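You operate a simulated robot arm through the tools that you are given. There is no shell and no other tool. Be economical: measure what you need, move in short steps, check, and stop when the job is done.

The job below is to be done with a simulated robot arm. You get a single attempt, and the scene is never put back.

TASK
Take the green water bottle on the top of the red cart and put it away on the lower shelf of the blue rack. Take the red block and put it on the shelf of the green stand. Pull the lower drawer of the green cabinet open. Any order will do. Set down upright: green water bottle, red block.

The check looks at the end state, three seconds after you hand in, the way a careful person would. Anything else that was tipped, shoved, dropped, spilled or broken makes it a failure.

THE ROBOT
A 7-joint arm with a two-finger parallel gripper on a trunk, on a base that drives. Base frame: it is fixed to the floor where the robot stands at the start and does not move with it; the origin is under the middle of the robot, x ahead of it, y to its left, z up. Readings come in m, degrees, newtons and seconds.
Its first joint turns from -166.0 to 166.0 degrees. Places, roughly: lower drawer of the green cabinet [0.2, 5, 0.6]; lower shelf of the blue rack [1.1, 5.1, 0.5]; red block [0.5, -3.75, 0.75]; shelf of the green stand [2.5, -1.8, 0.3]. Payload 3.43 kg.
The TCP is the grasp point between the finger pads, 0.03 m short of the fingertips. In the tool frame z runs along the fingers and y along their closing line. The gripper opens to 0.094 m. The fingers are 0.028 m wide and 0.01 m thick; the gripper's body (0.05 by 0.096 m) begins 0.055 m behind the TCP.
Orientation is that of the tool frame in the base frame, as a unit quaternion [x, y, z, w]. With the fingers straight down and closing along the base's y, the tool's x points along the base's -x, its y along +y and its z along -z.

THE INTERFACE
- The arm moves only by the tool drive_tool. Its argument "commands" is a list of rows, each a list of 3 entries, a list of its own where there are three numbers: the turn, a rotation vector about the tool's x, y, z in degrees, then the shift along the tool's x, y, z in m, then the finger opening in m, from 0 to 0.094. In form: [[[wx, wy, wz], [x, y, z], grip], ...]. A call has 1 to 20 rows; each row is the pose to reach, as a shift and turn from the pose commanded when the call began, along the tool's axes at that moment. Rows are played at 5 a second. More than 0.05 m and 8.6 degrees between two rows, or a gripper value outside its range, and nothing of the call is played. Where a pose cannot be reached the arm comes as near as it can. A force on the tool above 40 N (or 10 N above the force at the start of the call, whichever is more), or a blocked arm, ends the call early, and 0.2 s more pass. Each finger travels about 0.045 m/s and halts on what it meets, pressing with about 40 N; the grip force reading is that of the motor and also rises with nothing between the fingers. The clock runs only during rows and for 0.2 s after the last one: add rows that repeat a pose to give the fingers time. It gives the time, the measured TCP pose, the force on the tool (base axes), the opening and the grip force at its end, in the units of the frame above (readings bear some noise), with the torque about the TCP (base axes, N m) and any sound that the robot's microphone picked up, and new pictures: "pictures" is both (left out), scene, wrist or none.
- Cameras (640 x 400 px; columns grow to the right, rows downward): "scene" is now at [0.4742, 0.1358, 0.9896]; the picture's right is [-0.84, -0.54, 0.00], its down [-0.12, 0.19, -0.97] and it looks along [0.53, -0.82, -0.23] (base axes); focal length 214 px, centre (320, 200). "wrist" rides on the gripper at [0.076, 0.014, -0.103] in the tool frame; the picture's right is [-0.18, 0.98, 0.00], its down [-0.75, -0.14, -0.64] and it looks along [-0.63, -0.12, 0.77] (tool axes); focal length 243 px, centre (320, 200). There is no depth. A picture from a camera that has moved, and an enlarged one, comes with that camera's place and axes in the base frame and with its lens.
- slide_trunk(by): slides the trunk up (or, below 0, down) by that many m; the arm and the scene camera ride with it, the base frame stays. It gives what a move gives, with no picture.
- drive_base(legs): drives the robot by 1 to 6 legs, each [ahead, left, turn to the left] in m, m and degrees, along the robot's own axes; the way and the turn of a leg run together, so that a leg with both is an arc; at most 1.5 m and 180 degrees a leg. The arm and the cameras ride along, it lands a little off, and it stops where it bumps. It gives what a move gives, and a new picture of the scene camera.
- pan_tilt(pan, tilt): turns the head with the scene camera to pan (to the left, within 103 degrees either way) and tilt (down, from -29 to 69), counted from straight ahead of the robot. It gives what a move gives, and a new picture of the scene camera.
- zoom(camera, box): a new picture of the part [left, top, right, bottom] of that camera's present view, enlarged. It takes no simulated time.
- job_done(): hands the job in; it is judged then, once.

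Go step by step. Nothing tells you exact positions but the pictures and the camera data: compare them with the known pose of the tool, close in by small moves and look again before you grip or let go. The budget is 165 turns and 260 pictures, counting those below and the enlarged ones. Unless the task says otherwise, let go and move clear before handing in.

The tools are called after "Request:" by a JSON object that holds its "op" and its "data". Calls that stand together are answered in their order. drive_tool: Moves the arm, as the interface text tells. Its arguments: {"type":"object","properties":{"commands":{"type":"array","items":{"type":"array"}},"pictures":{"type":"string","enum":["both","scene","wrist","none"]}},"required":["commands"]} The other tools are called the same way: slide_trunk (by) slides the trunk up or down; drive_base (legs) drives the base; pan_tilt (pan, tilt) turns the head that bears the scene camera; zoom (camera, box) takes an enlarged picture of a part of a camera's view; job_done () hands the job in.

At the start:

```text
clock: 0.0
tcp_pos: [0.6966, -0.0833, 1.1154]
ee_rot: [-0.009, 1.0, 0.023, -0.01]
contact_force: [-0.5, -0.1, -0.3]
torque: [0.01, -0.03, 0.0]
opening: 0.094
grasp_force: 0.0
trunk travel left (down, up): [-0.05, 0.44]
robot x, y, heading: [-0.0004, -0.0004, -0.1]
head pan, tilt: [-57.3, 13.0]
```

scene: 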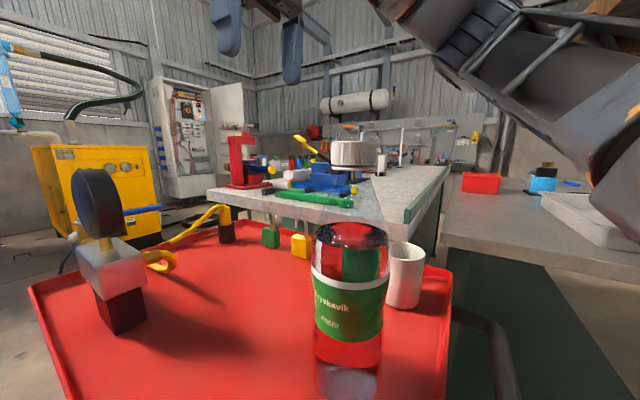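
wrist: 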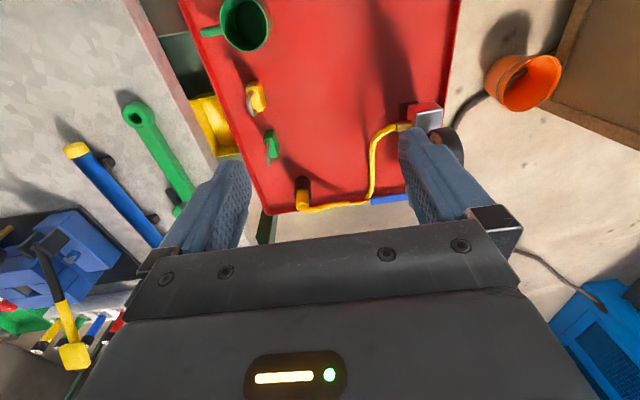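

The red cart with the green-labelled water bottle is right in front of the robot. I'll look around more to measure it.

Request:
{"op": "pan_tilt", "data": {"pan": -40, "tilt": 45}}

Request:
{"op": "pan_tilt", "data": {"pan": 20, "tilt": 25}}

Request:
{"op": "pan_tilt", "data": {"pan": 90, "tilt": 15}}

Request:
{"op": "pan_tilt", "data": {"pan": -100, "tilt": 15}}

```text
clock: 1.0
tcp_pos: [0.6962, -0.0825, 1.1163]
ee_rot: [-0.01, 1.0, 0.023, -0.011]
contact_force: [0.7, -1.0, -0.2]
torque: [0.03, 0.02, -0.01]
opening: 0.0939
grasp_force: 0.0
trunk travel left (down, up): [-0.05, 0.44]
robot x, y, heading: [-0.0032, -0.0012, -0.1]
head pan, tilt: [-40.0, 45.0]
camera scene: at [0.486, 0.162, 0.9396], right [-0.64, -0.77, 0.0], down [-0.54, 0.45, -0.71], along [0.54, -0.46, -0.71], focal length 214 px, centre (320, 200)
```

scene: 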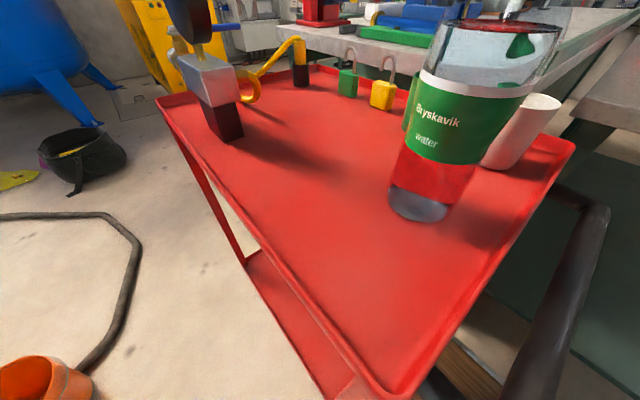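

```text
clock: 2.3
tcp_pos: [0.6966, -0.0826, 1.1161]
ee_rot: [-0.01, 1.0, 0.023, -0.01]
contact_force: [-0.8, 0.5, -0.1]
torque: [0.0, -0.01, 0.0]
opening: 0.0939
grasp_force: 0.2
trunk travel left (down, up): [-0.05, 0.44]
robot x, y, heading: [0.0003, -0.0043, -0.1]
head pan, tilt: [20.0, 25.0]
camera scene: at [0.5103, 0.2457, 0.9701], right [0.34, -0.94, 0.0], down [-0.4, -0.14, -0.91], along [0.85, 0.31, -0.42], focal length 214 px, centre (320, 200)
```

scene: 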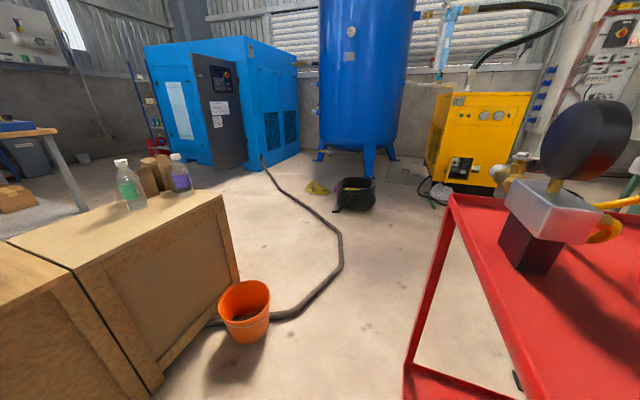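

```text
clock: 3.7
tcp_pos: [0.6965, -0.083, 1.1159]
ee_rot: [-0.01, 1.0, 0.024, -0.011]
contact_force: [-0.6, 0.5, 0.2]
torque: [-0.02, -0.02, 0.01]
opening: 0.0938
grasp_force: 0.0
trunk travel left (down, up): [-0.05, 0.44]
robot x, y, heading: [-0.0006, -0.0006, 0.0]
head pan, tilt: [90.0, 15.0]
camera scene: at [0.4238, 0.3077, 0.9863], right [1.0, 0.0, 0.0], down [0.0, -0.26, -0.97], along [0.0, 0.97, -0.26], focal length 214 px, centre (320, 200)
```

scene: 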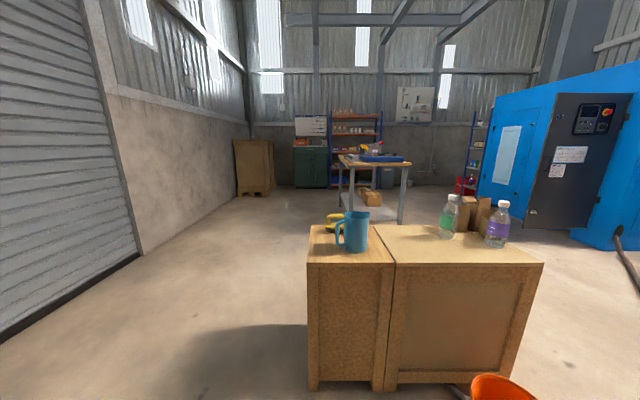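

```text
clock: 6.5
tcp_pos: [0.6965, -0.0826, 1.1151]
ee_rot: [-0.009, 1.0, 0.024, -0.011]
contact_force: [-0.2, -0.1, 0.0]
torque: [0.02, 0.01, 0.01]
opening: 0.094
grasp_force: 0.0
trunk travel left (down, up): [-0.05, 0.44]
robot x, y, heading: [-0.0001, 0.0027, 0.2]
head pan, tilt: [-100.0, 15.0]
camera scene: at [0.4075, 0.1223, 0.9863], right [-0.98, 0.17, 0.0], down [0.04, 0.25, -0.97], along [-0.17, -0.95, -0.26], focal length 214 px, centre (320, 200)
```

scene: 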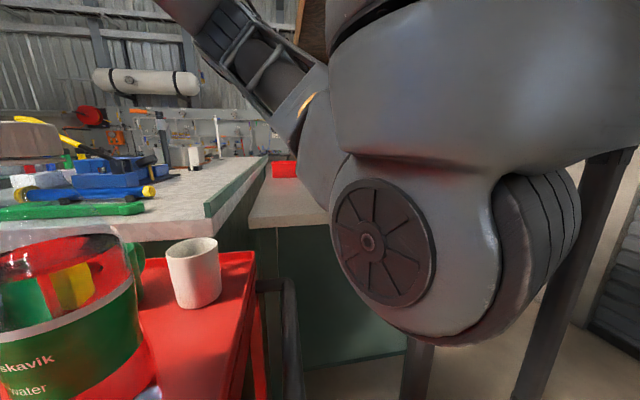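

The bottle is at roughly (0.545, -0.035), on a cart top at about z 0.75. I need room to back up, so next I'll check what's around the robot.

Request:
{"op": "pan_tilt", "data": {"pan": 103, "tilt": 40}}

Request:
{"op": "pan_tilt", "data": {"pan": -103, "tilt": 55}}

Request:
{"op": "pan_tilt", "data": {"pan": 0, "tilt": 60}}

```text
clock: 9.4
tcp_pos: [0.6965, -0.0832, 1.116]
ee_rot: [-0.01, 1.0, 0.024, -0.01]
contact_force: [-0.4, -0.6, -0.3]
torque: [0.01, -0.01, 0.04]
opening: 0.0939
grasp_force: 0.2
trunk travel left (down, up): [-0.05, 0.44]
robot x, y, heading: [0.0005, -0.002, 0.1]
head pan, tilt: [103.0, 40.0]
camera scene: at [0.4046, 0.2971, 0.9468], right [0.97, 0.22, 0.0], down [0.14, -0.63, -0.77], along [-0.17, 0.75, -0.64], focal length 214 px, centre (320, 200)
```

scene: 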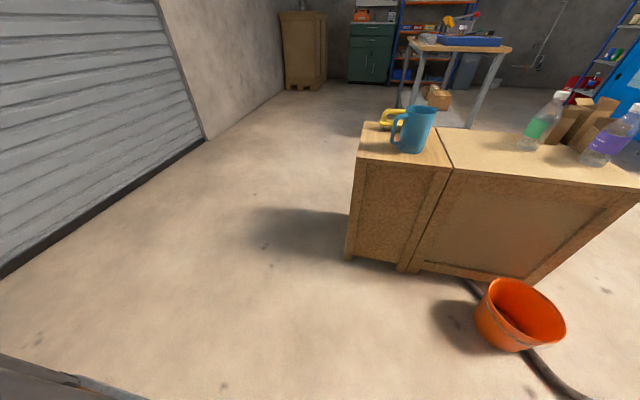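

```text
clock: 12.4
tcp_pos: [0.6958, -0.0819, 1.1149]
ee_rot: [-0.009, 1.0, 0.023, -0.01]
contact_force: [0.7, 0.0, 0.7]
torque: [0.01, -0.03, -0.03]
opening: 0.094
grasp_force: 0.0
trunk travel left (down, up): [-0.05, 0.44]
robot x, y, heading: [-0.0062, -0.0013, -0.2]
head pan, tilt: [-103.0, 55.0]
camera scene: at [0.4075, 0.144, 0.9261], right [-0.97, 0.22, 0.0], down [0.18, 0.8, -0.57], along [-0.13, -0.56, -0.82], focal length 214 px, centre (320, 200)
```

scene: 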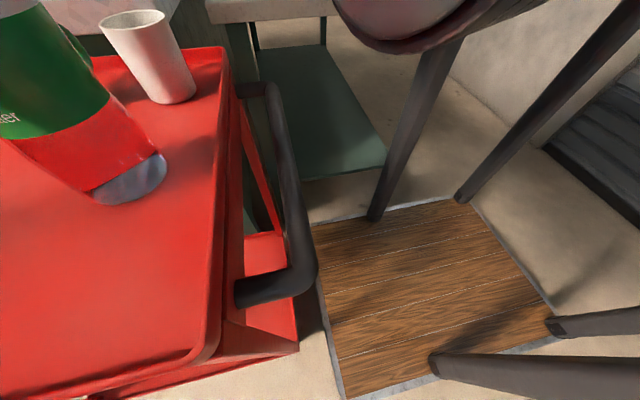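

```text
clock: 14.2
tcp_pos: [0.6967, -0.0815, 1.1156]
ee_rot: [-0.01, 1.0, 0.023, -0.011]
contact_force: [-0.2, 1.0, -0.2]
torque: [0.02, 0.01, 0.0]
opening: 0.0938
grasp_force: 0.0
trunk travel left (down, up): [-0.05, 0.44]
robot x, y, heading: [0.0001, -0.0013, 0.0]
head pan, tilt: [0.0, 60.0]
camera scene: at [0.4903, 0.2142, 0.92], right [0.0, -1.0, 0.0], down [-0.87, 0.0, -0.5], along [0.5, 0.0, -0.87], focal length 214 px, centre (320, 200)
```

scene: 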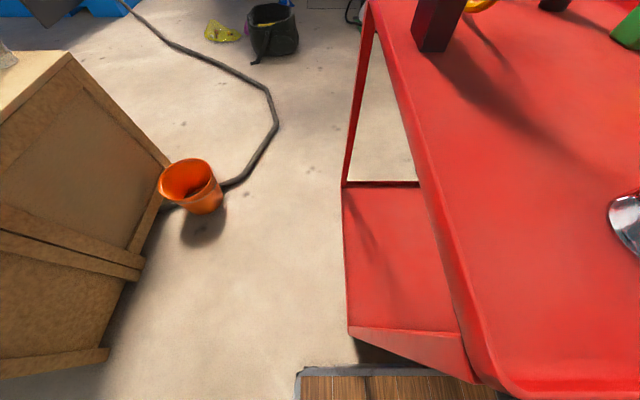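

The robot stands on a wooden platform base with its front edge at about x 0.36, and there's free floor behind it up to the wall at x ≈ -1.28. I'll back away from the cart so the bottle comes within comfortable reach.

Request:
{"op": "drive_base", "data": {"legs": [[-0.4, 0, 0]]}}

Request:
{"op": "pan_tilt", "data": {"pan": -25, "tilt": 25}}

```text
clock: 16.7
tcp_pos: [0.3041, -0.0848, 1.1153]
ee_rot: [-0.008, 1.0, 0.023, -0.011]
contact_force: [0.0, 0.1, 0.2]
torque: [0.0, 0.07, 0.02]
opening: 0.0942
grasp_force: 0.2
trunk travel left (down, up): [-0.05, 0.44]
robot x, y, heading: [-0.3926, -0.0026, 0.0]
head pan, tilt: [0.0, 60.0]
camera scene: at [0.098, 0.214, 0.92], right [0.0, -1.0, 0.0], down [-0.87, 0.0, -0.5], along [0.5, 0.0, -0.87], focal length 214 px, centre (320, 200)
```

scene: 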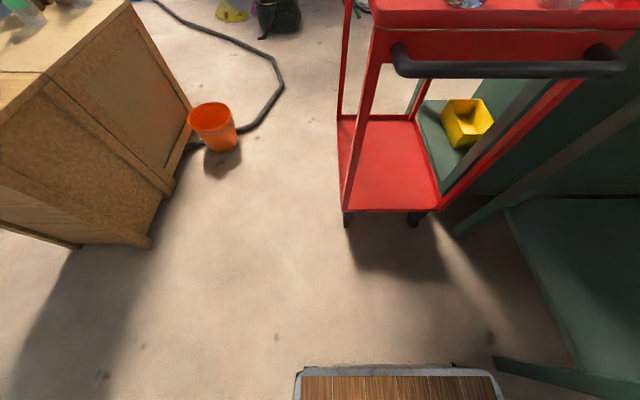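

```text
clock: 17.7
tcp_pos: [0.3033, -0.0841, 1.1148]
ee_rot: [-0.009, 1.0, 0.025, -0.01]
contact_force: [0.0, 0.1, -0.2]
torque: [-0.01, -0.01, 0.03]
opening: 0.094
grasp_force: 0.1
trunk travel left (down, up): [-0.05, 0.44]
robot x, y, heading: [-0.3938, -0.0005, -0.1]
head pan, tilt: [-25.0, 25.0]
camera scene: at [0.1149, 0.1751, 0.97], right [-0.42, -0.91, 0.0], down [-0.38, 0.18, -0.91], along [0.82, -0.38, -0.42], focal length 214 px, centre (320, 200)
```

scene: 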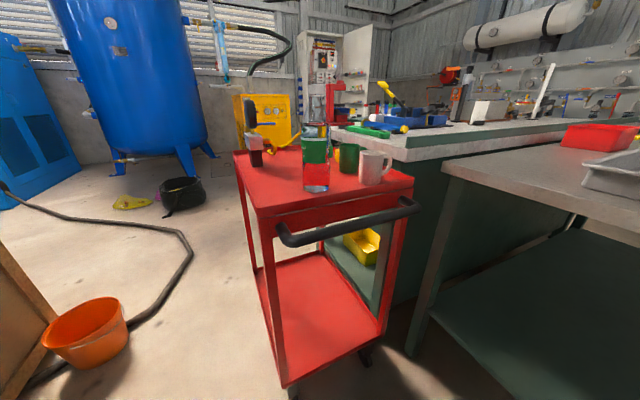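

Request:
{"op": "zoom", "data": {"camera": "scene", "box": [220, 80, 420, 205]}}

```text
3.20 times, centred on (320, 142) of scene
camera zoom: at [0.1149, 0.1751, 0.97], right [-0.42, -0.91, 0.0], down [-0.38, 0.18, -0.91], along [0.82, -0.38, -0.42], focal length 686 px, centre (320, 384)
```

zoom: 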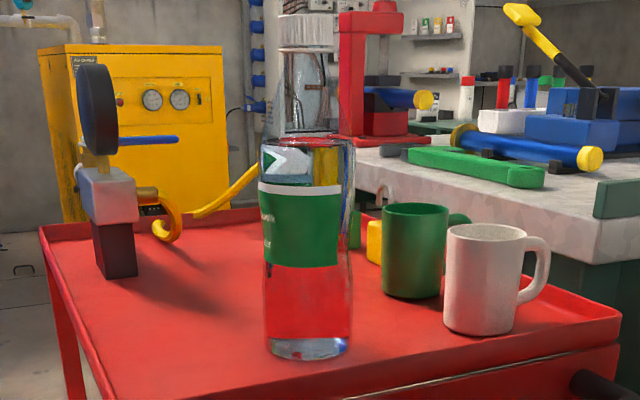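

The bottle is about 6.2 cm wide and 21 cm tall, standing at (0.535, -0.01, 0.785), with mugs to its right. I want a horizontal side grasp with the wrist camera above, so I'll turn the tool in stages.

Request:
{"op": "drive_tool", "data": {"commands": [[[-6, 0, 6], [0, 0, 0], 0.094], [[-12, 0, 12], [0, 0, 0], 0.094], [[-18, 0, 18], [0, 0, 0], 0.094], [[-24, 0, 24], [0, 0, 0], 0.094], [[-30, 0, 30], [0, 0, 0], 0.094], [[-36, 0, 36], [0, 0, 0], 0.094], [[-42, 0, 42], [0, 0, 0], 0.094], [[-48, 0, 48], [0, 0, 0], 0.094], [[-54, 0, 54], [0, 0, 0], 0.094], [[-60, 0, 60], [0, 0, 0], 0.094]], "pictures": "scene"}}

```text
clock: 19.9
tcp_pos: [0.3035, -0.083, 1.116]
ee_rot: [0.475, 0.731, 0.489, -0.024]
contact_force: [-0.8, -0.6, 0.2]
torque: [0.03, -0.02, 0.02]
opening: 0.0939
grasp_force: 0.2
trunk travel left (down, up): [-0.05, 0.44]
robot x, y, heading: [-0.3968, -0.0025, -0.1]
head pan, tilt: [-25.0, 25.0]
camera scene: at [0.1147, 0.1754, 0.9706], right [-0.42, -0.91, 0.0], down [-0.38, 0.18, -0.91], along [0.82, -0.38, -0.42], focal length 214 px, centre (320, 200)
```

scene: 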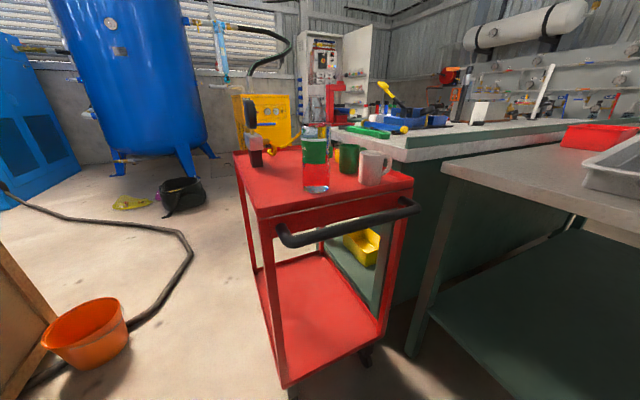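

Request:
{"op": "drive_tool", "data": {"commands": [[[-5.7, -0.1, 5.35], [0, 0, 0], 0.094], [[-11.4, -0.2, 10.7], [0, 0, 0], 0.094], [[-17.1, -0.3, 16.05], [0, 0, 0], 0.094], [[-22.8, -0.4, 21.4], [0, 0, 0], 0.094], [[-28.6, -0.5, 26.75], [0, 0, 0], 0.094], [[-34.3, -0.6, 32.1], [0, 0, 0], 0.094], [[-40, -0.7, 37.45], [0, 0, 0], 0.094], [[-45.7, -0.9, 42.8], [0, 0, 0], 0.094], [[-51.4, -1.0, 48.15], [0, 0, 0], 0.094], [[-57.1, -1.1, 53.5], [0, 0, 0], 0.094], [[-62.8, -1.2, 58.85], [0, 0, 0], 0.094], [[-68.6, -1.3, 64.2], [0, 0, 0], 0.094]]}}

```text
clock: 22.1
tcp_pos: [0.214, -0.3327, 1.2602]
ee_rot: [0.633, 0.158, 0.74, 0.164]
contact_force: [0.1, -1.8, 0.8]
torque: [-0.03, -0.01, 0.12]
opening: 0.094
grasp_force: 0.1
out of reach, approached as far as the arm can: row 7, 8, 9, 10
trunk travel left (down, up): [-0.05, 0.44]
robot x, y, heading: [-0.444, -0.14, -11.7]
head pan, tilt: [-25.0, 25.0]
stopped in row 10: the arm was blocked; the commanded pose is now the measured one
camera scene: at [-0.0436, -0.0431, 1.0802], right [-0.6, -0.8, -0.06], down [-0.21, 0.23, -0.95], along [0.77, -0.55, -0.31], focal length 214 px, centre (320, 200)
camera wrist: at [0.1003, -0.3166, 1.3196], right [-0.01, -0.96, 0.27], down [-0.52, -0.23, -0.82], along [0.85, -0.15, -0.5], focal length 243 px, centre (320, 200)
```

scene: 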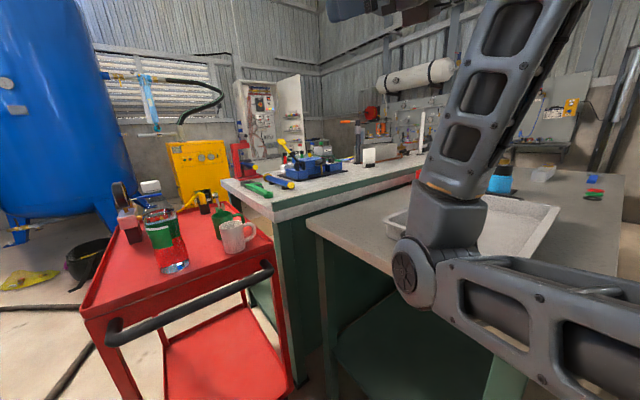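
wrist: 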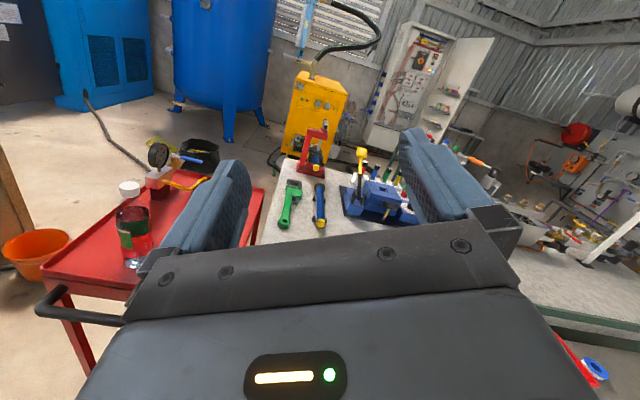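

The arm got blocked, probably the elbow pressing on the bench at the right, and the robot was tilted and pushed. I'll relieve it by raising the trunk, which carries the arm upward.

Request:
{"op": "slide_trunk", "data": {"by": 0.1}}

Request:
{"op": "pan_tilt", "data": {"pan": -45, "tilt": 35}}

```text
clock: 22.4
tcp_pos: [0.2882, -0.3417, 1.2558]
ee_rot: [0.637, 0.19, 0.717, 0.209]
contact_force: [-0.4, 1.2, 0.0]
torque: [0.0, 0.0, -0.04]
opening: 0.0941
grasp_force: 0.1
trunk travel left (down, up): [-0.062, 0.428]
robot x, y, heading: [-0.4537, -0.1425, -12.8]
head pan, tilt: [-25.0, 25.0]
stopped: the arm was blocked; the commanded pose is now the measured one
```

```text
clock: 23.2
tcp_pos: [0.2862, -0.346, 1.258]
ee_rot: [0.638, 0.188, 0.717, 0.21]
contact_force: [-0.6, 0.2, 0.0]
torque: [-0.01, 0.01, -0.03]
opening: 0.094
grasp_force: 0.1
trunk travel left (down, up): [-0.062, 0.428]
robot x, y, heading: [-0.4471, -0.142, -12.6]
head pan, tilt: [-45.0, 35.0]
camera scene: at [-0.0603, -0.0705, 1.0632], right [-0.84, -0.54, -0.08], down [-0.21, 0.46, -0.86], along [0.5, -0.71, -0.5], focal length 214 px, centre (320, 200)
```

scene: 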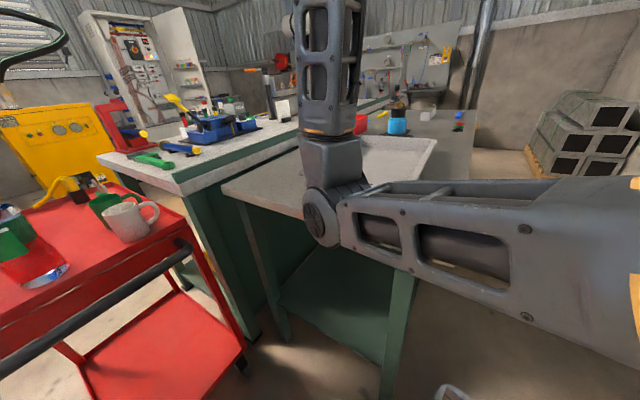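

Request:
{"op": "drive_base", "data": {"legs": [[-0.2, 0.1, 0]]}}

```text
clock: 23.9
tcp_pos: [0.4023, -0.3555, 1.2376]
ee_rot: [0.614, 0.249, 0.697, 0.275]
contact_force: [-0.5, 1.2, 1.1]
torque: [-0.01, 0.01, -0.01]
opening: 0.0939
grasp_force: 0.1
trunk travel left (down, up): [-0.062, 0.428]
robot x, y, heading: [-0.4536, -0.1521, -13.4]
head pan, tilt: [-45.0, 35.0]
stopped in leg 1: the robot was blocked; the commanded pose is now the measured one
camera scene: at [-0.0561, -0.0874, 1.0573], right [-0.85, -0.53, -0.08], down [-0.21, 0.47, -0.86], along [0.49, -0.71, -0.5], focal length 214 px, centre (320, 200)
```

scene: 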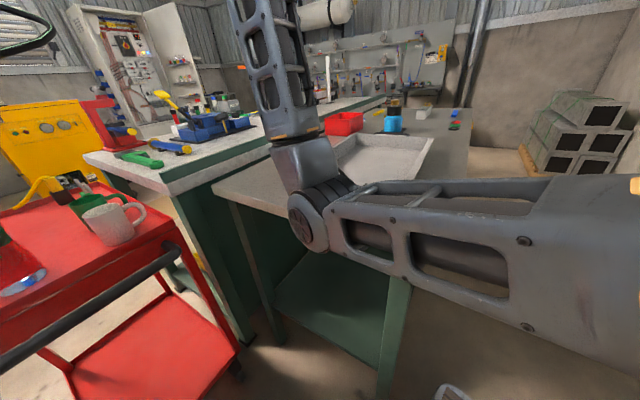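

The robot is pitched back, which suggests the elbow is pressing down on the bench. I'll try raising the trunk again.

Request:
{"op": "slide_trunk", "data": {"by": 0.1}}

Request:
{"op": "pan_tilt", "data": {"pan": -60, "tilt": 35}}

```text
clock: 24.3
tcp_pos: [0.4652, -0.3656, 1.2092]
ee_rot: [0.61, 0.272, 0.685, 0.293]
contact_force: [-0.3, 0.6, 0.1]
torque: [-0.01, 0.01, -0.04]
opening: 0.0941
grasp_force: 0.1
trunk travel left (down, up): [-0.073, 0.417]
robot x, y, heading: [-0.4546, -0.1514, -13.7]
head pan, tilt: [-45.0, 35.0]
stopped: the arm was blocked; the commanded pose is now the measured one
```

```text
clock: 25.0
tcp_pos: [0.4641, -0.368, 1.2097]
ee_rot: [0.611, 0.268, 0.685, 0.292]
contact_force: [1.2, -0.1, 1.5]
torque: [0.0, -0.01, 0.02]
opening: 0.094
grasp_force: 0.0
trunk travel left (down, up): [-0.073, 0.417]
robot x, y, heading: [-0.4582, -0.1532, -13.3]
head pan, tilt: [-60.0, 35.0]
camera scene: at [-0.0685, -0.1003, 1.0601], right [-0.95, -0.29, -0.09], down [-0.08, 0.53, -0.84], along [0.29, -0.8, -0.53], focal length 214 px, centre (320, 200)
```

scene: 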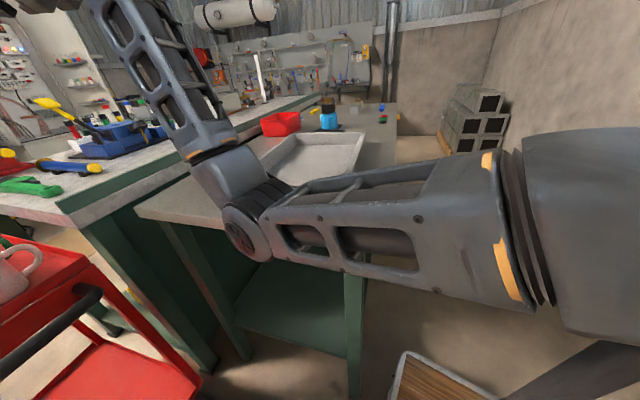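

Request:
{"op": "drive_tool", "data": {"commands": [[[0, 0, 0], [0.027, 0.029, 0.004], 0.094], [[0, 0, 0], [0.054, 0.058, 0.008], 0.094], [[0, 0, 0], [0.081, 0.087, 0.012], 0.094], [[0, 0, 0], [0.108, 0.116, 0.016], 0.094], [[0, 0, 0], [0.136, 0.145, 0.022], 0.094]], "pictures": "scene"}}

```text
clock: 25.4
tcp_pos: [0.5126, -0.3941, 1.1759]
ee_rot: [0.611, 0.283, 0.673, 0.306]
contact_force: [0.5, -0.9, -0.1]
torque: [0.02, -0.02, 0.03]
opening: 0.0941
grasp_force: 0.0
trunk travel left (down, up): [-0.073, 0.417]
robot x, y, heading: [-0.4561, -0.1554, -14.1]
head pan, tilt: [-60.0, 35.0]
stopped in row 1: the arm was blocked; the commanded pose is now the measured one
camera scene: at [-0.0664, -0.1127, 1.0583], right [-0.96, -0.28, -0.09], down [-0.08, 0.53, -0.84], along [0.28, -0.8, -0.53], focal length 214 px, centre (320, 200)
```

scene: 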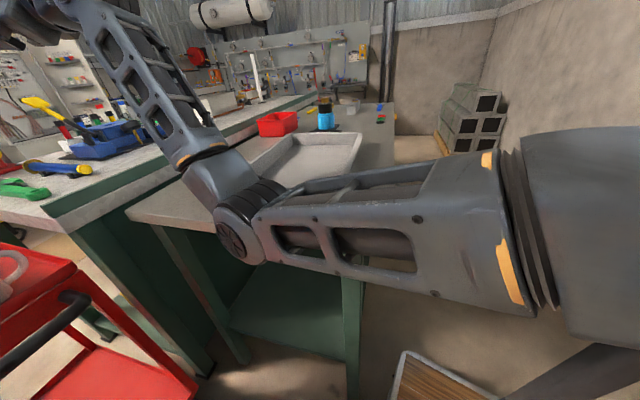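

Extending the tool forward and up should lift the elbow off the bench, so I'll nudge that way.

Request:
{"op": "drive_tool", "data": {"commands": [[[0, 0, 0], [0.017, 0.019, 0.042], 0.094], [[0, 0, 0], [0.034, 0.038, 0.084], 0.094], [[0, 0, 0], [0.051, 0.057, 0.126], 0.094]], "pictures": "none"}}

Request:
{"op": "slide_trunk", "data": {"by": 0.1}}

```text
clock: 25.7
tcp_pos: [0.5692, -0.4313, 1.1217]
ee_rot: [0.614, 0.289, 0.662, 0.318]
contact_force: [-1.7, -1.0, 0.8]
torque: [-0.01, 0.02, 0.03]
opening: 0.0941
grasp_force: 0.2
trunk travel left (down, up): [-0.073, 0.417]
robot x, y, heading: [-0.4569, -0.1624, -14.7]
head pan, tilt: [-60.0, 35.0]
stopped in row 1: the arm was blocked; the commanded pose is now the measured one
```

```text
clock: 26.0
tcp_pos: [0.6167, -0.4452, 1.0853]
ee_rot: [0.6, 0.298, 0.664, 0.331]
contact_force: [-0.4, 0.1, 1.5]
torque: [0.02, 0.07, 0.03]
opening: 0.094
grasp_force: 0.1
trunk travel left (down, up): [-0.084, 0.406]
robot x, y, heading: [-0.463, -0.1613, -15.0]
head pan, tilt: [-60.0, 35.0]
stopped: the arm was blocked; the commanded pose is now the measured one
```

Request:
{"op": "pan_tilt", "data": {"pan": -40, "tilt": 10}}

Request:
{"op": "pan_tilt", "data": {"pan": -85, "tilt": 30}}

```text
clock: 26.9
tcp_pos: [0.6167, -0.448, 1.0845]
ee_rot: [0.605, 0.291, 0.664, 0.329]
contact_force: [-0.3, 0.2, -0.1]
torque: [-0.06, -0.03, 0.01]
opening: 0.094
grasp_force: 0.0
trunk travel left (down, up): [-0.084, 0.406]
robot x, y, heading: [-0.4605, -0.1671, -14.9]
head pan, tilt: [-40.0, 10.0]
camera scene: at [-0.0163, -0.1223, 1.0876], right [-0.82, -0.57, -0.05], down [-0.03, 0.12, -0.99], along [0.58, -0.81, -0.12], focal length 214 px, centre (320, 200)
```

scene: 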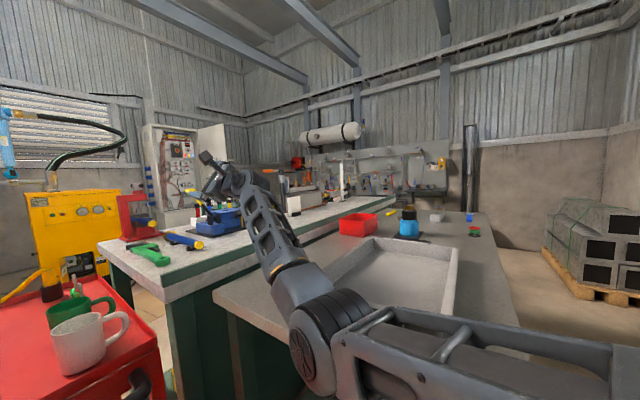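

```text
clock: 28.0
tcp_pos: [0.6168, -0.4477, 1.0853]
ee_rot: [0.604, 0.291, 0.664, 0.33]
contact_force: [1.0, 0.4, 0.4]
torque: [0.01, 0.01, 0.01]
opening: 0.0939
grasp_force: 0.1
trunk travel left (down, up): [-0.084, 0.406]
robot x, y, heading: [-0.4593, -0.166, -14.8]
head pan, tilt: [-85.0, 30.0]
camera scene: at [-0.0823, -0.1362, 1.0507], right [-0.98, 0.17, -0.07], down [0.15, 0.48, -0.87], along [-0.11, -0.86, -0.49], focal length 214 px, centre (320, 200)
```

scene: 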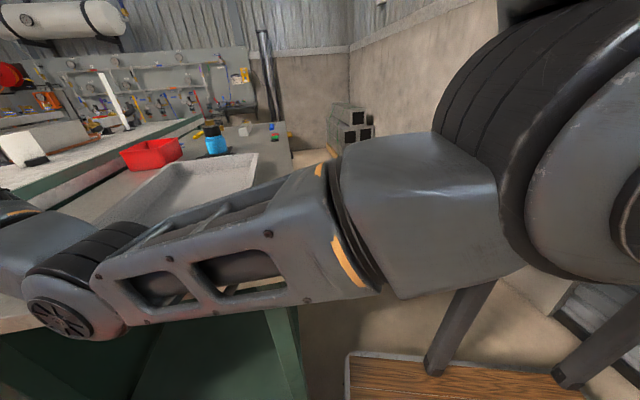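

The robot is slowly settling as the arm yields. I'll pitch the tool down and raise it, which lifts the wrist and the elbow.

Request:
{"op": "drive_tool", "data": {"commands": [[[6.3, -4.9, 0], [0.024, 0.031, 0.004], 0.094], [[12.6, -9.8, 0], [0.048, 0.062, 0.008], 0.094], [[18.9, -14.7, 0], [0.072, 0.093, 0.012], 0.094]], "pictures": "none"}}

```text
clock: 28.4
tcp_pos: [0.675, -0.4787, 1.0394]
ee_rot: [0.625, 0.295, 0.644, 0.329]
contact_force: [-1.6, -0.3, 0.4]
torque: [0.01, -0.02, -0.03]
opening: 0.0941
grasp_force: 0.1
trunk travel left (down, up): [-0.084, 0.406]
robot x, y, heading: [-0.4648, -0.1693, -15.1]
head pan, tilt: [-85.0, 30.0]
stopped in row 1: the arm was blocked; the commanded pose is now the measured one
```

Request:
{"op": "drive_base", "data": {"legs": [[-0.1, 0.3, 0]]}}

```text
clock: 29.1
tcp_pos: [0.705, -0.4841, 1.0248]
ee_rot: [0.63, 0.302, 0.639, 0.323]
contact_force: [-1.3, 0.5, 1.2]
torque: [0.02, 0.05, -0.03]
opening: 0.0939
grasp_force: 0.0
trunk travel left (down, up): [-0.084, 0.406]
robot x, y, heading: [-0.4661, -0.1657, -15.5]
head pan, tilt: [-85.0, 30.0]
stopped in leg 1: the robot was blocked; the commanded pose is now the measured one
camera scene: at [-0.0256, -0.1591, 1.0026], right [-0.98, 0.18, -0.01], down [0.1, 0.49, -0.87], along [-0.15, -0.85, -0.5], focal length 214 px, centre (320, 200)
```

scene: 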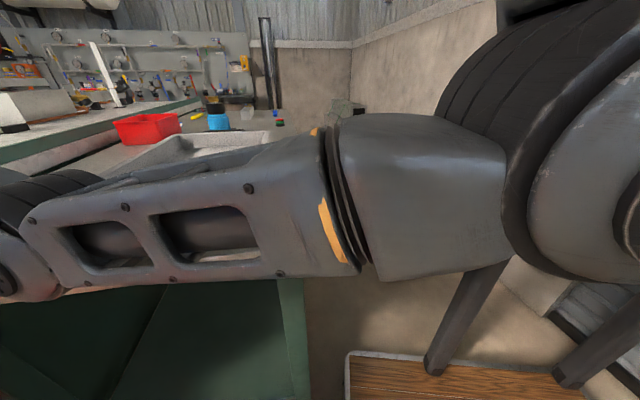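

The robot is now nearly level. I'll raise the trunk to lift the arm free.

Request:
{"op": "slide_trunk", "data": {"by": 0.1}}

Request:
{"op": "pan_tilt", "data": {"pan": -55, "tilt": 25}}

```text
clock: 30.4
tcp_pos: [0.712, -0.4877, 1.0935]
ee_rot: [0.64, 0.303, 0.631, 0.316]
contact_force: [-0.9, -0.7, -0.2]
torque: [0.02, 0.01, 0.01]
opening: 0.0942
grasp_force: 0.1
trunk travel left (down, up): [-0.184, 0.306]
robot x, y, heading: [-0.4659, -0.1656, -15.7]
head pan, tilt: [-85.0, 30.0]
```

```text
clock: 31.4
tcp_pos: [0.7117, -0.4887, 1.0936]
ee_rot: [0.64, 0.301, 0.632, 0.316]
contact_force: [-0.4, -0.3, -0.5]
torque: [-0.02, 0.0, -0.01]
opening: 0.0939
grasp_force: 0.1
trunk travel left (down, up): [-0.184, 0.306]
robot x, y, heading: [-0.4681, -0.1642, -15.5]
head pan, tilt: [-55.0, 25.0]
camera scene: at [0.0296, -0.16, 1.1038], right [-0.94, -0.33, 0.0], down [-0.14, 0.4, -0.91], along [0.3, -0.85, -0.42], focal length 214 px, centre (320, 200)
```

scene: 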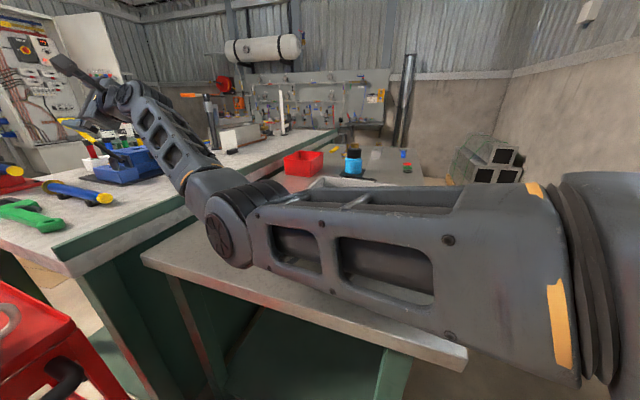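

The arm is free and the robot is level. I'll lift further and then drive back and left into open floor.

Request:
{"op": "slide_trunk", "data": {"by": 0.15}}

Request:
{"op": "drive_base", "data": {"legs": [[-0.2, 0.3, 0]]}}

```text
clock: 33.1
tcp_pos: [0.7133, -0.4877, 1.2428]
ee_rot: [0.64, 0.301, 0.632, 0.316]
contact_force: [0.0, -0.3, -0.2]
torque: [0.04, -0.01, 0.0]
opening: 0.094
grasp_force: 0.1
trunk travel left (down, up): [-0.334, 0.156]
robot x, y, heading: [-0.4637, -0.1676, -15.5]
head pan, tilt: [-55.0, 25.0]
```

```text
clock: 35.5
tcp_pos: [0.6008, -0.1476, 1.243]
ee_rot: [0.64, 0.3, 0.632, 0.317]
contact_force: [-0.1, 0.6, -0.4]
torque: [0.0, 0.01, 0.03]
opening: 0.094
grasp_force: 0.1
trunk travel left (down, up): [-0.334, 0.156]
robot x, y, heading: [-0.5766, 0.1742, -15.8]
head pan, tilt: [-55.0, 25.0]
camera scene: at [-0.0801, 0.1819, 1.2539], right [-0.94, -0.33, 0.0], down [-0.14, 0.4, -0.91], along [0.3, -0.86, -0.42], focal length 214 px, centre (320, 200)
```

scene: 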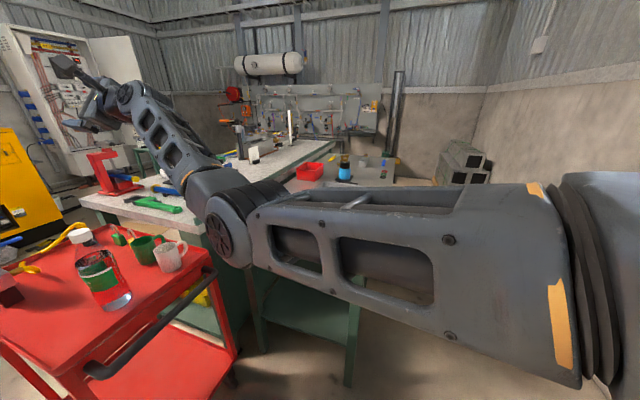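

Request:
{"op": "drive_base", "data": {"legs": [[-0.2, 0, 15.8]]}}

Request:
{"op": "drive_tool", "data": {"commands": [[[0, 0, 8], [0, 0, 0], 0.094], [[0, 0, 16], [0, 0, 0], 0.094], [[0, 0, 24], [0, 0, 0], 0.094], [[0, 0, 32], [0, 0, 0], 0.094], [[0, 0, 40], [0, 0, 0], 0.094], [[0, 0, 48], [0, 0, 0], 0.094], [[0, 0, 52], [0, 0, 0], 0.094]]}}

```text
clock: 37.0
tcp_pos: [0.4532, 0.2115, 1.2429]
ee_rot: [0.593, 0.385, 0.67, 0.227]
contact_force: [0.5, -0.4, 0.0]
torque: [0.0, 0.0, 0.01]
opening: 0.094
grasp_force: 0.0
trunk travel left (down, up): [-0.334, 0.156]
robot x, y, heading: [-0.7667, 0.202, -0.2]
head pan, tilt: [-55.0, 25.0]
camera scene: at [-0.2925, 0.343, 1.2538], right [-0.82, -0.58, 0.0], down [-0.24, 0.35, -0.91], along [0.52, -0.74, -0.42], focal length 214 px, centre (320, 200)
```

scene: 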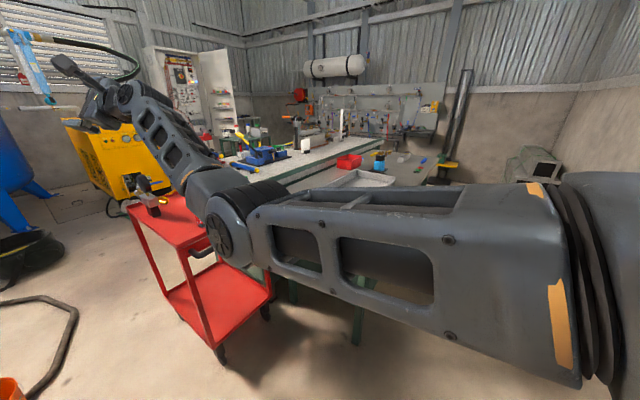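

```text
clock: 38.6
tcp_pos: [0.4519, 0.212, 1.2426]
ee_rot: [0.702, 0.086, 0.701, -0.09]
contact_force: [0.6, 0.5, -0.3]
torque: [-0.04, -0.04, -0.01]
opening: 0.0937
grasp_force: 0.0
trunk travel left (down, up): [-0.334, 0.156]
robot x, y, heading: [-0.7668, 0.2024, 0.4]
head pan, tilt: [-55.0, 25.0]
camera scene: at [-0.2925, 0.3429, 1.2539], right [-0.82, -0.58, 0.0], down [-0.24, 0.35, -0.91], along [0.52, -0.74, -0.42], focal length 214 px, centre (320, 200)
camera wrist: at [0.3565, 0.1713, 1.3198], right [0.24, -0.95, -0.19], down [-0.66, -0.02, -0.75], along [0.71, 0.31, -0.63], focal length 243 px, centre (320, 200)
```

scene: 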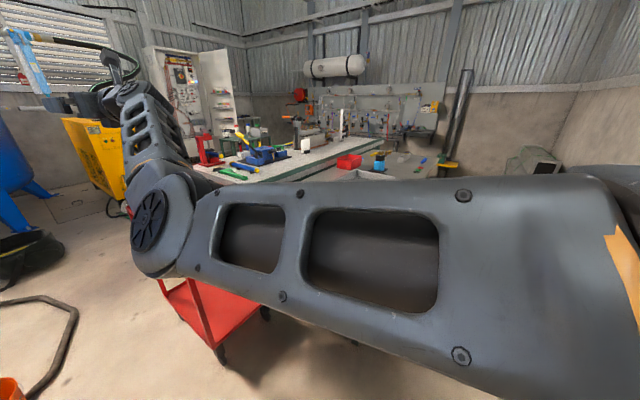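
wrist: 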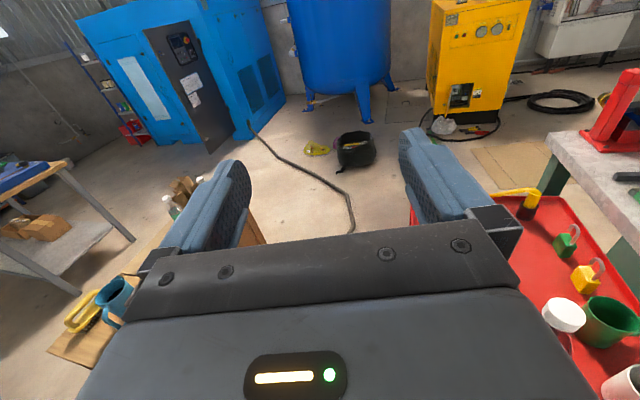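

The tool is now horizontal with the camera up. I'll straighten its yaw and pull it back a little, then move sideways to line up with the bottle.

Request:
{"op": "drive_tool", "data": {"commands": [[[-5, 0, 0], [0, -0.008, -0.032], 0.094], [[-10, 0, 0], [0, -0.016, -0.064], 0.094], [[-14.4, 0, -0.3], [0, -0.025, -0.097], 0.094]], "pictures": "none"}}

Request:
{"op": "drive_base", "data": {"legs": [[0, -0.22, 0]]}}

Request:
{"op": "slide_trunk", "data": {"by": -0.15}}

Request:
{"op": "pan_tilt", "data": {"pan": -15, "tilt": 25}}

```text
clock: 39.4
tcp_pos: [0.351, 0.2103, 1.2434]
ee_rot: [0.708, -0.002, 0.706, 0.003]
contact_force: [0.0, -0.3, -0.2]
torque: [0.03, -0.05, 0.06]
opening: 0.0938
grasp_force: 0.1
trunk travel left (down, up): [-0.334, 0.156]
robot x, y, heading: [-0.7696, 0.202, 0.0]
head pan, tilt: [-55.0, 25.0]
```

```text
clock: 41.1
tcp_pos: [0.3521, -0.0083, 1.2442]
ee_rot: [0.708, 0.0, 0.707, 0.002]
contact_force: [0.3, -0.8, 0.7]
torque: [-0.01, 0.01, -0.03]
opening: 0.0937
grasp_force: 0.1
trunk travel left (down, up): [-0.334, 0.156]
robot x, y, heading: [-0.7645, -0.018, 0.2]
head pan, tilt: [-55.0, 25.0]
camera scene: at [-0.292, 0.1219, 1.2539], right [-0.82, -0.58, 0.0], down [-0.24, 0.35, -0.91], along [0.52, -0.74, -0.42], focal length 214 px, centre (320, 200)
```

scene: 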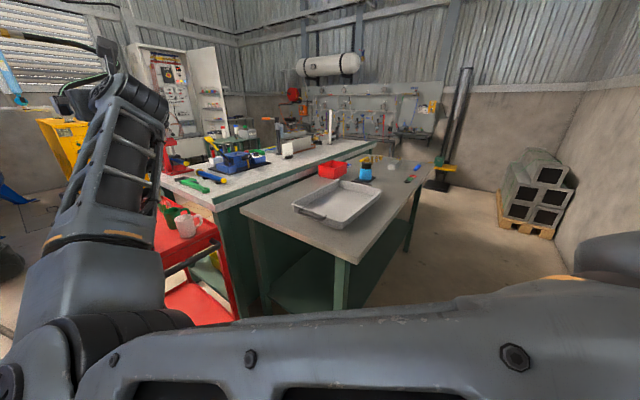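

```text
clock: 42.9
tcp_pos: [0.3523, -0.007, 1.0955]
ee_rot: [0.708, 0.002, 0.706, 0.001]
contact_force: [0.4, 0.1, 0.3]
torque: [0.06, 0.01, -0.02]
opening: 0.094
grasp_force: 0.2
trunk travel left (down, up): [-0.184, 0.306]
robot x, y, heading: [-0.7682, -0.0212, 0.2]
head pan, tilt: [-55.0, 25.0]
```

```text
clock: 43.9
tcp_pos: [0.3517, -0.0081, 1.0949]
ee_rot: [0.708, 0.002, 0.706, 0.001]
contact_force: [-0.3, -0.2, 0.6]
torque: [-0.03, 0.01, -0.04]
opening: 0.0938
grasp_force: 0.1
trunk travel left (down, up): [-0.184, 0.306]
robot x, y, heading: [-0.7732, -0.0185, 0.2]
head pan, tilt: [-15.0, 25.0]
camera scene: at [-0.2561, 0.1736, 1.1039], right [-0.26, -0.97, 0.0], down [-0.41, 0.11, -0.91], along [0.88, -0.23, -0.42], focal length 214 px, centre (320, 200)
```

scene: 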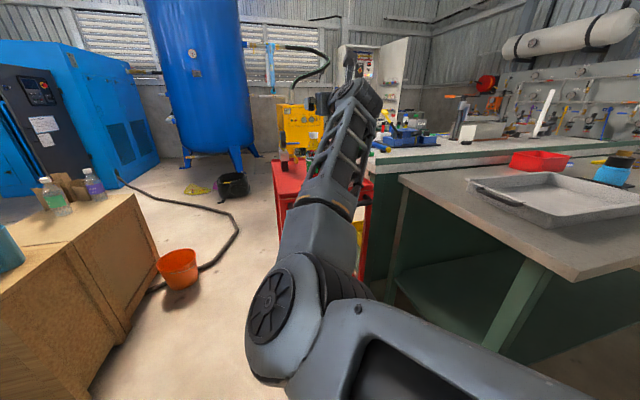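

Request:
{"op": "slide_trunk", "data": {"by": -0.17}}

Request:
{"op": "drive_tool", "data": {"commands": [[[0, 0, 0], [-0.03, 0, 0], 0.094], [[0, 0, 0], [-0.055, 0, 0], 0.094]], "pictures": "both"}}

```text
clock: 45.9
tcp_pos: [0.3518, -0.0094, 0.9242]
ee_rot: [0.708, 0.001, 0.706, 0.002]
contact_force: [0.4, -0.1, 0.1]
torque: [0.02, 0.0, -0.01]
opening: 0.094
grasp_force: 0.1
trunk travel left (down, up): [-0.014, 0.476]
robot x, y, heading: [-0.7716, -0.0139, 0.1]
head pan, tilt: [-15.0, 25.0]
```

```text
clock: 46.5
tcp_pos: [0.3518, -0.008, 0.8696]
ee_rot: [0.708, 0.001, 0.707, 0.001]
contact_force: [-0.6, 0.3, -0.2]
torque: [-0.01, -0.01, 0.0]
opening: 0.0939
grasp_force: 0.1
trunk travel left (down, up): [-0.014, 0.476]
robot x, y, heading: [-0.7655, -0.0186, 0.1]
head pan, tilt: [-15.0, 25.0]
camera scene: at [-0.2561, 0.1736, 0.934], right [-0.26, -0.97, 0.0], down [-0.41, 0.11, -0.91], along [0.88, -0.23, -0.42], focal length 214 px, centre (320, 200)
camera wrist: at [0.2491, -0.0232, 0.9473], right [0.0, -0.98, -0.18], down [-0.64, 0.14, -0.75], along [0.77, 0.12, -0.63], focal length 243 px, centre (320, 200)
```

scene: 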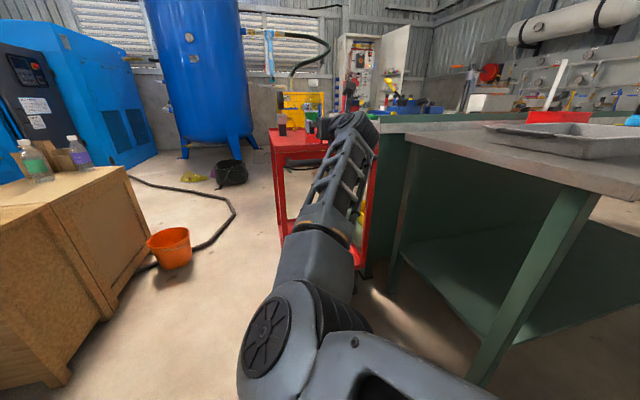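
wrist: 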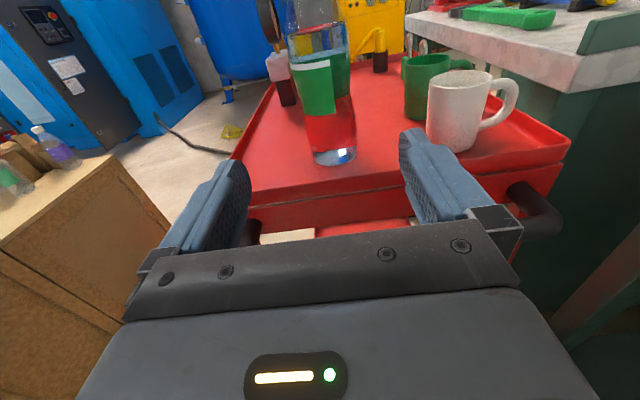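

The wrist view confirms the bottle at (0.536, -0.012). I'll drive forward part of the way, then finish with the arm.

Request:
{"op": "drive_base", "data": {"legs": [[0.11, 0, 0]]}}

Request:
{"op": "drive_tool", "data": {"commands": [[[0, 0, 0], [0, 0.002, 0.02], 0.094], [[0, 0, 0], [0, 0.003, 0.04], 0.094]], "pictures": "wrist"}}

```text
clock: 47.6
tcp_pos: [0.4641, -0.0074, 0.8714]
ee_rot: [0.707, 0.001, 0.707, -0.001]
contact_force: [0.1, 0.3, 0.3]
torque: [0.01, 0.0, 0.02]
opening: 0.0938
grasp_force: 0.0
trunk travel left (down, up): [-0.014, 0.476]
robot x, y, heading: [-0.6562, -0.0187, 0.1]
head pan, tilt: [-15.0, 25.0]
camera scene: at [-0.1444, 0.1746, 0.9339], right [-0.25, -0.97, 0.0], down [-0.41, 0.11, -0.91], along [0.88, -0.23, -0.42], focal length 214 px, centre (320, 200)
```

scene: 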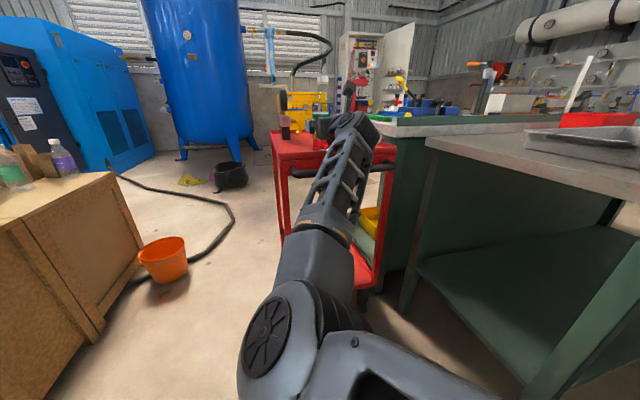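

```text
clock: 48.2
tcp_pos: [0.5035, -0.0107, 0.8707]
ee_rot: [0.708, 0.003, 0.707, 0.0]
contact_force: [0.0, 0.3, 0.0]
torque: [0.02, 0.01, 0.03]
opening: 0.094
grasp_force: 0.0
trunk travel left (down, up): [-0.014, 0.476]
robot x, y, heading: [-0.6525, -0.0173, 0.2]
head pan, tilt: [-15.0, 25.0]
camera wrist: at [0.4014, -0.0249, 0.9479], right [0.0, -0.98, -0.18], down [-0.64, 0.14, -0.75], along [0.77, 0.12, -0.63], focal length 243 px, centre (320, 200)
```

wrist: 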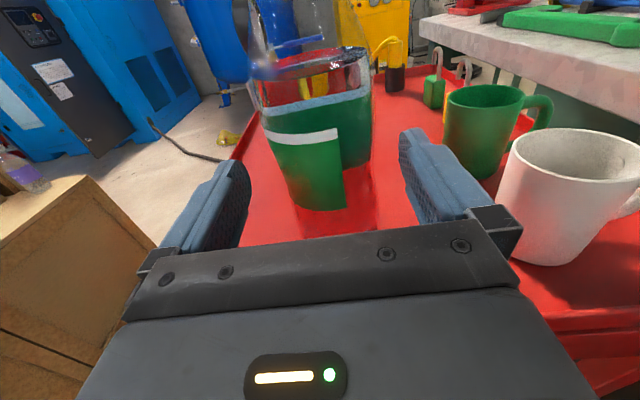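

Request:
{"op": "drive_tool", "data": {"commands": [[[0, 0, 0], [0, 0, 0.03], 0.094], [[0, 0, 0], [0, 0, 0.03], 0.08], [[0, 0, 0], [0, 0, 0.03], 0.066], [[0, 0, 0], [0, 0, 0.03], 0.055], [[0, 0, 0], [0, 0, 0.03], 0.05], [[0, 0, 0], [0, 0, 0.03], 0.05]], "pictures": "wrist"}}

```text
clock: 49.6
tcp_pos: [0.5338, -0.0113, 0.8723]
ee_rot: [0.708, 0.001, 0.707, 0.002]
contact_force: [0.9, -1.5, 1.1]
torque: [-0.07, -0.09, -0.03]
opening: 0.0634
grasp_force: 40.4
trunk travel left (down, up): [-0.014, 0.476]
robot x, y, heading: [-0.6552, -0.0197, 0.4]
head pan, tilt: [-15.0, 25.0]
camera wrist: at [0.4312, -0.0255, 0.9494], right [0.0, -0.98, -0.18], down [-0.64, 0.14, -0.75], along [0.77, 0.12, -0.63], focal length 243 px, centre (320, 200)
```

wrist: 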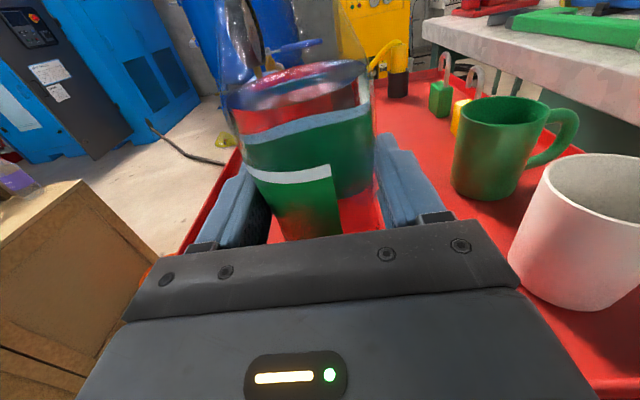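

The bottle is gripped at 0.063 m. I'll lift with the trunk, then back off.

Request:
{"op": "slide_trunk", "data": {"by": 0.2}}

Request:
{"op": "drive_base", "data": {"legs": [[-0.2, 0.25, 0]]}}

Request:
{"op": "zoom", "data": {"camera": "wrist", "box": [0, 0, 640, 400]}}

```text
clock: 51.8
tcp_pos: [0.5347, -0.0114, 1.0718]
ee_rot: [0.708, 0.002, 0.706, 0.0]
contact_force: [-0.6, -0.3, -4.1]
torque: [-0.01, 0.02, -0.03]
opening: 0.0629
grasp_force: 40.3
trunk travel left (down, up): [-0.214, 0.276]
robot x, y, heading: [-0.6544, -0.0153, 0.3]
head pan, tilt: [-15.0, 25.0]
```

```text
clock: 54.1
tcp_pos: [0.3692, 0.2097, 1.0705]
ee_rot: [0.709, 0.001, 0.705, 0.001]
contact_force: [0.9, -0.9, -4.2]
torque: [0.0, 0.0, 0.02]
opening: 0.0629
grasp_force: 40.4
trunk travel left (down, up): [-0.214, 0.276]
robot x, y, heading: [-0.8199, 0.2033, -0.1]
head pan, tilt: [-15.0, 25.0]
stopped in leg 1: the robot was blocked; the commanded pose is now the measured one
camera scene: at [-0.3087, 0.3965, 1.1338], right [-0.26, -0.97, 0.0], down [-0.41, 0.11, -0.91], along [0.88, -0.23, -0.42], focal length 214 px, centre (320, 200)
```

scene: 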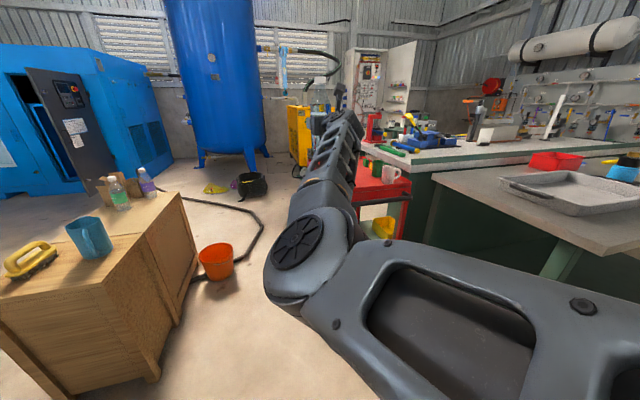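

```text
1.00 times, centred on (320, 200) of wrist (not enlarged: the box is as wide or as high as the picture)
camera zoom: at [0.2666, 0.1953, 1.1473], right [0.0, -0.98, -0.18], down [-0.65, 0.14, -0.75], along [0.76, 0.12, -0.63], focal length 243 px, centre (320, 200)
```

zoom: 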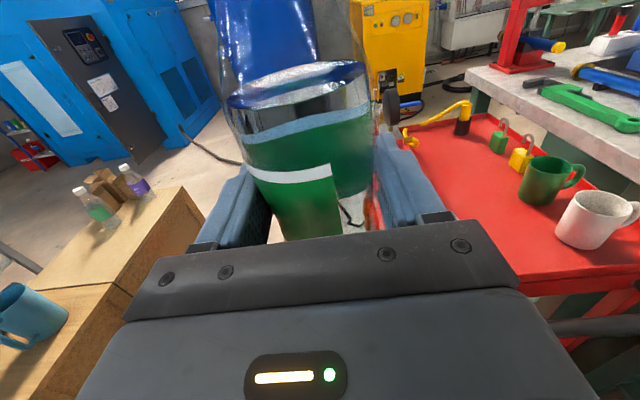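

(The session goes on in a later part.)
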